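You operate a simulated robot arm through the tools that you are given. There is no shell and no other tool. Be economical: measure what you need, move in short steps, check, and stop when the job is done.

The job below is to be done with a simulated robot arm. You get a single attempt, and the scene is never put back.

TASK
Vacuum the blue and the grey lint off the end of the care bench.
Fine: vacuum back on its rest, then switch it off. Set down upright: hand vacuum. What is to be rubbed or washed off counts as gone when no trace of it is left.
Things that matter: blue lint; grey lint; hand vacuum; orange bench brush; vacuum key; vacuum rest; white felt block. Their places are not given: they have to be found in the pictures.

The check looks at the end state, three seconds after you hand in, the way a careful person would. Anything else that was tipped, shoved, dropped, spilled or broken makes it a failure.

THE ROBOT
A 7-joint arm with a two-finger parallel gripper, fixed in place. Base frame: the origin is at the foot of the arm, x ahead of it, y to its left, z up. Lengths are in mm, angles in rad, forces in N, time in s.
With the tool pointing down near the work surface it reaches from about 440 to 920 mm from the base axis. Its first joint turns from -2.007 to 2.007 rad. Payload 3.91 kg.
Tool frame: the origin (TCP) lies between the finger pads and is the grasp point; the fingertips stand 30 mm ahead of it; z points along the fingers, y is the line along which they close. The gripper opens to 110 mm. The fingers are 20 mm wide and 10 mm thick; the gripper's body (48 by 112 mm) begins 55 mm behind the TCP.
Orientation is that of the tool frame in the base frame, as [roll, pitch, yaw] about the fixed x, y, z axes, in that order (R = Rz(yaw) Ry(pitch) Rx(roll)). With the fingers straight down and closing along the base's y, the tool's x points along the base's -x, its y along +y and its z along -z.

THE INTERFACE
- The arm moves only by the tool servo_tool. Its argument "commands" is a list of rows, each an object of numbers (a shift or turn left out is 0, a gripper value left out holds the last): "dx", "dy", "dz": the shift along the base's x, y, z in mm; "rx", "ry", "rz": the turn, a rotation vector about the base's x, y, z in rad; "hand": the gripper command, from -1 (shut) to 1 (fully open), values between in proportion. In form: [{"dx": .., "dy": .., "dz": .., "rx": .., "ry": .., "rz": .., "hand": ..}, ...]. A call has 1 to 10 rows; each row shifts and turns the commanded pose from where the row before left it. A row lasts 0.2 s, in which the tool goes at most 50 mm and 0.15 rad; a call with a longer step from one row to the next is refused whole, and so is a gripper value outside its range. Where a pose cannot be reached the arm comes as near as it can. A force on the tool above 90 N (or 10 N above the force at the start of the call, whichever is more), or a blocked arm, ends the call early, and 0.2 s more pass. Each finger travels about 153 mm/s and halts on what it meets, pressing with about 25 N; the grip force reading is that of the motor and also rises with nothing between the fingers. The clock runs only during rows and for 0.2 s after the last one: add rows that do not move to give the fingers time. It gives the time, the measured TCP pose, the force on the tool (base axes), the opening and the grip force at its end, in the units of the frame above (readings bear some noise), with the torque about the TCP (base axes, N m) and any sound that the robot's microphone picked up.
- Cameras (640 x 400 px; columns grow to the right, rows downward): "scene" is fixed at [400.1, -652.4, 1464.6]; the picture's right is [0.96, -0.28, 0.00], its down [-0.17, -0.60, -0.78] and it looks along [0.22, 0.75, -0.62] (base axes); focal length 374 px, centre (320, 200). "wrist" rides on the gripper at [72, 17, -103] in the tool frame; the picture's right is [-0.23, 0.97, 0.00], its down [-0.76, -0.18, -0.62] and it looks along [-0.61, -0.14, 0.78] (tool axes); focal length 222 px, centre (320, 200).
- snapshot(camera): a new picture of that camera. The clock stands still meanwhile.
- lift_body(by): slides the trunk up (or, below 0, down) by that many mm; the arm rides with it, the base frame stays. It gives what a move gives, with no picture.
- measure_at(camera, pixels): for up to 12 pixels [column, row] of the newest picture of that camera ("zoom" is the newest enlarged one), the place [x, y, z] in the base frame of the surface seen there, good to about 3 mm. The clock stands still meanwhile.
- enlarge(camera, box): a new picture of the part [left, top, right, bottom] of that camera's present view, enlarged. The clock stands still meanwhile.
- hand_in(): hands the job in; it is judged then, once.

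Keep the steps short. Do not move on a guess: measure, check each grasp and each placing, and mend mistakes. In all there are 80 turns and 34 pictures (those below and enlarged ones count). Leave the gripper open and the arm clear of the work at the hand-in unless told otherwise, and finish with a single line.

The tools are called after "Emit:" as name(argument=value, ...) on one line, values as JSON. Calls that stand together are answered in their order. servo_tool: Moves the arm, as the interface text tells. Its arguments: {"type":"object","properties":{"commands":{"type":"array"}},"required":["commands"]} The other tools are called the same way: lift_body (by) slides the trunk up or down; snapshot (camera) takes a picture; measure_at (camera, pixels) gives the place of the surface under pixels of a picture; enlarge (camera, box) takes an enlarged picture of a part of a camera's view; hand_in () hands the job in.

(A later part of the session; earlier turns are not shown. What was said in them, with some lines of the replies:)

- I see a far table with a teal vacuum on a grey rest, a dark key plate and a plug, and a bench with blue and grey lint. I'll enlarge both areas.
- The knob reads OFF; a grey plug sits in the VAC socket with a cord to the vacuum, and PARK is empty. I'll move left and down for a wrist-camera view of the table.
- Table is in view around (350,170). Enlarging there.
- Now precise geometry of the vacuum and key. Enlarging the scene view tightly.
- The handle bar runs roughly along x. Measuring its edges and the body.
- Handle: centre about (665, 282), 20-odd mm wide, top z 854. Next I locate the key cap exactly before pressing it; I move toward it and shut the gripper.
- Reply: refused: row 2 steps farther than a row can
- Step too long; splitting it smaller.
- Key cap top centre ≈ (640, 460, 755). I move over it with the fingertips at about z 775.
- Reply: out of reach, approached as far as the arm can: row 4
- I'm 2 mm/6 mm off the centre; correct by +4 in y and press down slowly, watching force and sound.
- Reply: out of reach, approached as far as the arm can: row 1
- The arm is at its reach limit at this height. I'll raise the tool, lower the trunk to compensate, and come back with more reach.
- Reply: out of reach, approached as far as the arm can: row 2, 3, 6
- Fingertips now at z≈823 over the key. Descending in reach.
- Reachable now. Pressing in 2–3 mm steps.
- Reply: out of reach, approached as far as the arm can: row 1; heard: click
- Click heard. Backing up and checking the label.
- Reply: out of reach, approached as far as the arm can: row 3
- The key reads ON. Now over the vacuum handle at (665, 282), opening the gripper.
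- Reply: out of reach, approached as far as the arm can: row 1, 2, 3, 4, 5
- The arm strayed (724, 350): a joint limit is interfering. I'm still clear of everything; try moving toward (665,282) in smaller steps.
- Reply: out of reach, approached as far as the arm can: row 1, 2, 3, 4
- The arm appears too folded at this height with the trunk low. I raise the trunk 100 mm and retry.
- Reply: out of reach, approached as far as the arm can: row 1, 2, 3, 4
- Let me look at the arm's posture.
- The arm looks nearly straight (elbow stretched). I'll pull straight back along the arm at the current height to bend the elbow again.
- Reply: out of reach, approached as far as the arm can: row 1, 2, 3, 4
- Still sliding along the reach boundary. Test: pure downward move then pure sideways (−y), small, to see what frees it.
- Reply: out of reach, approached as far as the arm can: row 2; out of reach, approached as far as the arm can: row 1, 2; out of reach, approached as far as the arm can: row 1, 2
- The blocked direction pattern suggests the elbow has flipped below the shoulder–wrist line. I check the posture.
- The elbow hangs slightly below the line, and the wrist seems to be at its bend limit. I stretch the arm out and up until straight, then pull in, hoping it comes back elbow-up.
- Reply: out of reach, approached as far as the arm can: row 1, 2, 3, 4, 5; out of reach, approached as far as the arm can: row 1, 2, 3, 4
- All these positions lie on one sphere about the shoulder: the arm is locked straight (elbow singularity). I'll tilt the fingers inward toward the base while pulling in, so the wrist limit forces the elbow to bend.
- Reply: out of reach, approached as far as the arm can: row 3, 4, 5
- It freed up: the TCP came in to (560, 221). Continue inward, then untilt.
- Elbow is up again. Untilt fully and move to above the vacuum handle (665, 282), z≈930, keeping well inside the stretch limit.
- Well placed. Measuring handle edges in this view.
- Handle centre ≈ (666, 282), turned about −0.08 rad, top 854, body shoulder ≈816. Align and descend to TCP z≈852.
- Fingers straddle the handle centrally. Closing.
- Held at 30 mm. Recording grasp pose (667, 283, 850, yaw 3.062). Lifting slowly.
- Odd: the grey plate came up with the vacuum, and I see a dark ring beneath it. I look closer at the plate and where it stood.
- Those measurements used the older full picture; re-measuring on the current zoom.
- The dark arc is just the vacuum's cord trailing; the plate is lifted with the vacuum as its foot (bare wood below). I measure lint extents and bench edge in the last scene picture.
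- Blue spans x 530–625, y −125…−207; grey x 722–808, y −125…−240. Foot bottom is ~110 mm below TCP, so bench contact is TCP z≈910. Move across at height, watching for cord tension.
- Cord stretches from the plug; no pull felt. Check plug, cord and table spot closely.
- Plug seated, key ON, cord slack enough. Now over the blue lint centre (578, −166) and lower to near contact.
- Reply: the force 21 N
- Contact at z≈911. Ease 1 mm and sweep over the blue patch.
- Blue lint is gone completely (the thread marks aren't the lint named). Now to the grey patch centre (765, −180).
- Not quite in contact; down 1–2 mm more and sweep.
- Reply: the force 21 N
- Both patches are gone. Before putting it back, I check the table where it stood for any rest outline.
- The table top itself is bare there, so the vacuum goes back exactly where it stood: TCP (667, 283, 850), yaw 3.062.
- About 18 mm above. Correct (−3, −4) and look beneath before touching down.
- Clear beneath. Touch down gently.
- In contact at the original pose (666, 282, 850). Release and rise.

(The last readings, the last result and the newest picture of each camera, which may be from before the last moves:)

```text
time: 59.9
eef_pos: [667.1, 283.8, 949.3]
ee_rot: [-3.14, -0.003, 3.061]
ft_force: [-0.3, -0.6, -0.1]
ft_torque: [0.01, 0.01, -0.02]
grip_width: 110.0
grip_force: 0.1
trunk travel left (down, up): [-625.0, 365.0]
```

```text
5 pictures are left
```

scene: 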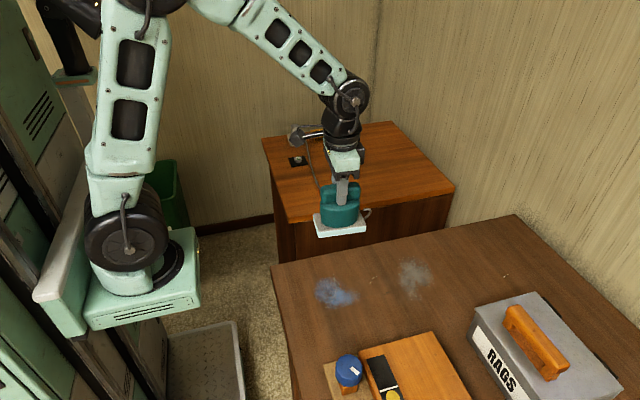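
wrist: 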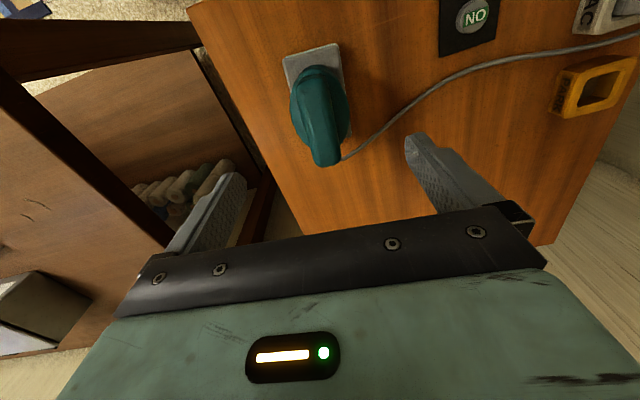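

Vacuum stands upright at its place. Now press the key OFF; I tilt the fingers outward 0.45 rad to keep the arm away from full stretch, gripper shut, approach above (638, 457).

Emit:
servo_tool(commands=[{"hand": -1}, {"dx": -7, "dy": 40, "rx": 0.089, "ry": -0.069}, {"dx": -7, "dy": 44, "rx": 0.089, "ry": -0.069}, {"dx": -8, "dy": 45, "dz": -15, "rx": 0.089, "ry": -0.069}, {"dx": -7, "dy": 43, "dz": -20, "rx": 0.089, "ry": -0.069}, {"dz": -40}, {}])

```text
time: 61.5
eef_pos: [637.4, 457.1, 874.1]
ee_rot: [2.76, 0.24, 3.014]
ft_force: [-0.7, -0.2, -0.8]
ft_torque: [0.03, 0.0, 0.02]
grip_width: 0.1
grip_force: 24.8
trunk travel left (down, up): [-625.0, 365.0]
```

In reach. Descend to just above the cap (TCP ≈ 792).

Emit:
servo_tool(commands=[{"dz": -40}, {"dz": -30}, {"dz": -12}, {}])

Emit:
enlarge(camera="scene", box=[270, 120, 350, 195])

```text
time: 62.5
eef_pos: [636.6, 456.7, 793.9]
ee_rot: [2.758, 0.239, 3.014]
ft_force: [0.9, -0.5, -0.3]
ft_torque: [-0.03, -0.01, 0.02]
grip_width: 0.0
grip_force: 24.9
trunk travel left (down, up): [-625.0, 365.0]
```

```text
5.33 times, centred on (310, 158) of scene
```

zoom: 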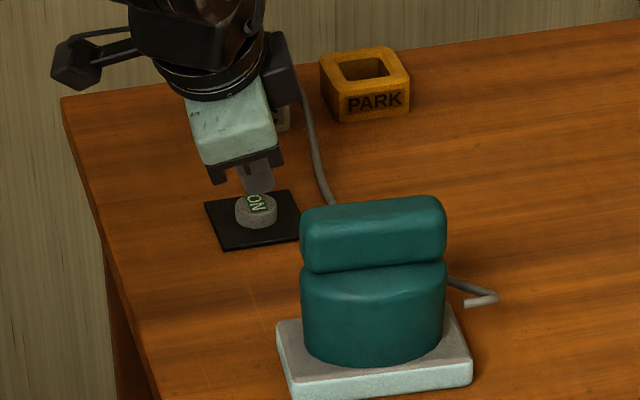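

Fingertip is above the cap. Pressing in small steps.

Emit:
servo_tool(commands=[{"dz": -4}, {"dz": -3}, {"dz": -2}, {"dz": -2}, {}])

```text
time: 63.7
eef_pos: [636.9, 456.1, 784.9]
ee_rot: [2.757, 0.241, 3.015]
ft_force: [-0.7, 0.7, 5.8]
ft_torque: [0.06, 0.02, 0.01]
grip_width: 0.0
grip_force: 24.9
trunk travel left (down, up): [-625.0, 365.0]
heard: click
```

Click. Rise and check the label.

Emit:
servo_tool(commands=[{"dz": 10}, {"dz": 40}, {"dz": 40}, {"dx": -10, "dy": -40, "dz": 20}, {"dx": -15, "dy": -40, "dz": 20, "hand": 1}, {"dx": -20, "dy": -30, "dz": 20, "rx": -0.089, "ry": 0.069}, {"dx": -30, "dy": -20, "dz": 20, "rx": -0.089, "ry": 0.069}, {"dx": -35, "dy": -20, "dz": 20, "rx": -0.089, "ry": 0.069}, {"dx": -35, "dy": -20, "dz": 20, "rx": -0.089, "ry": 0.069}, {}])

Emit:
enlarge(camera="scene", box=[270, 120, 350, 200])

```text
time: 65.9
eef_pos: [494.1, 283.9, 994.0]
ee_rot: [-3.137, -0.003, 3.06]
ft_force: [-0.1, -0.3, -0.3]
ft_torque: [-0.03, 0.0, 0.02]
grip_width: 109.7
grip_force: 0.2
trunk travel left (down, up): [-625.0, 365.0]
```

```text
5.00 times, centred on (310, 160) of scene
```

zoom: 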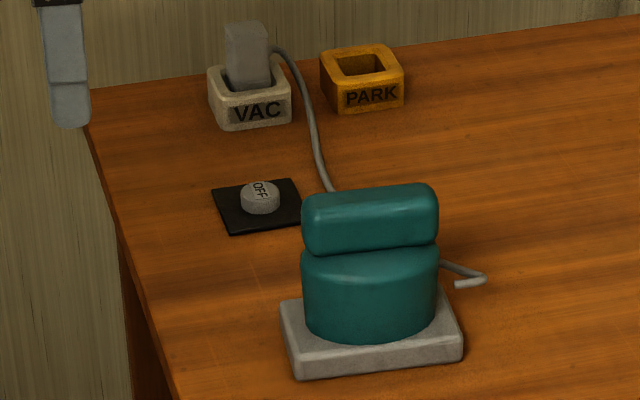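

Key OFF, vacuum standing as at the start, plug in place. One last overall look.

Emit:
snapshot(camera="scene")

```text
2 pictures are left
```

scene: 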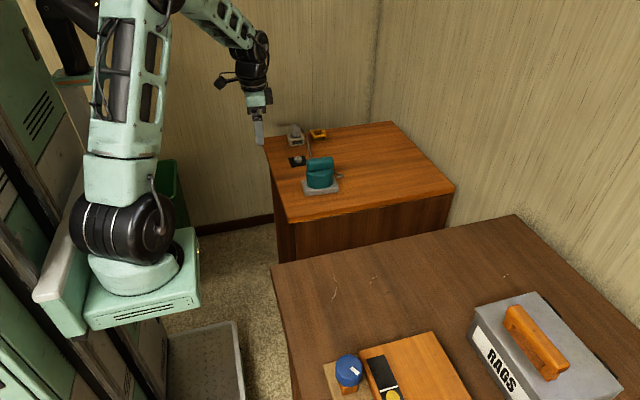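

The bench is clean, the vacuum is back and off, and the arm is clear with the gripper open. Handing in.

Emit:
hand_in()

```text
The job is handed in.
```

The blue and grey lint are gone from the bench, and the vacuum is upright where it first stood (no separate rest was visible there) and switched off.
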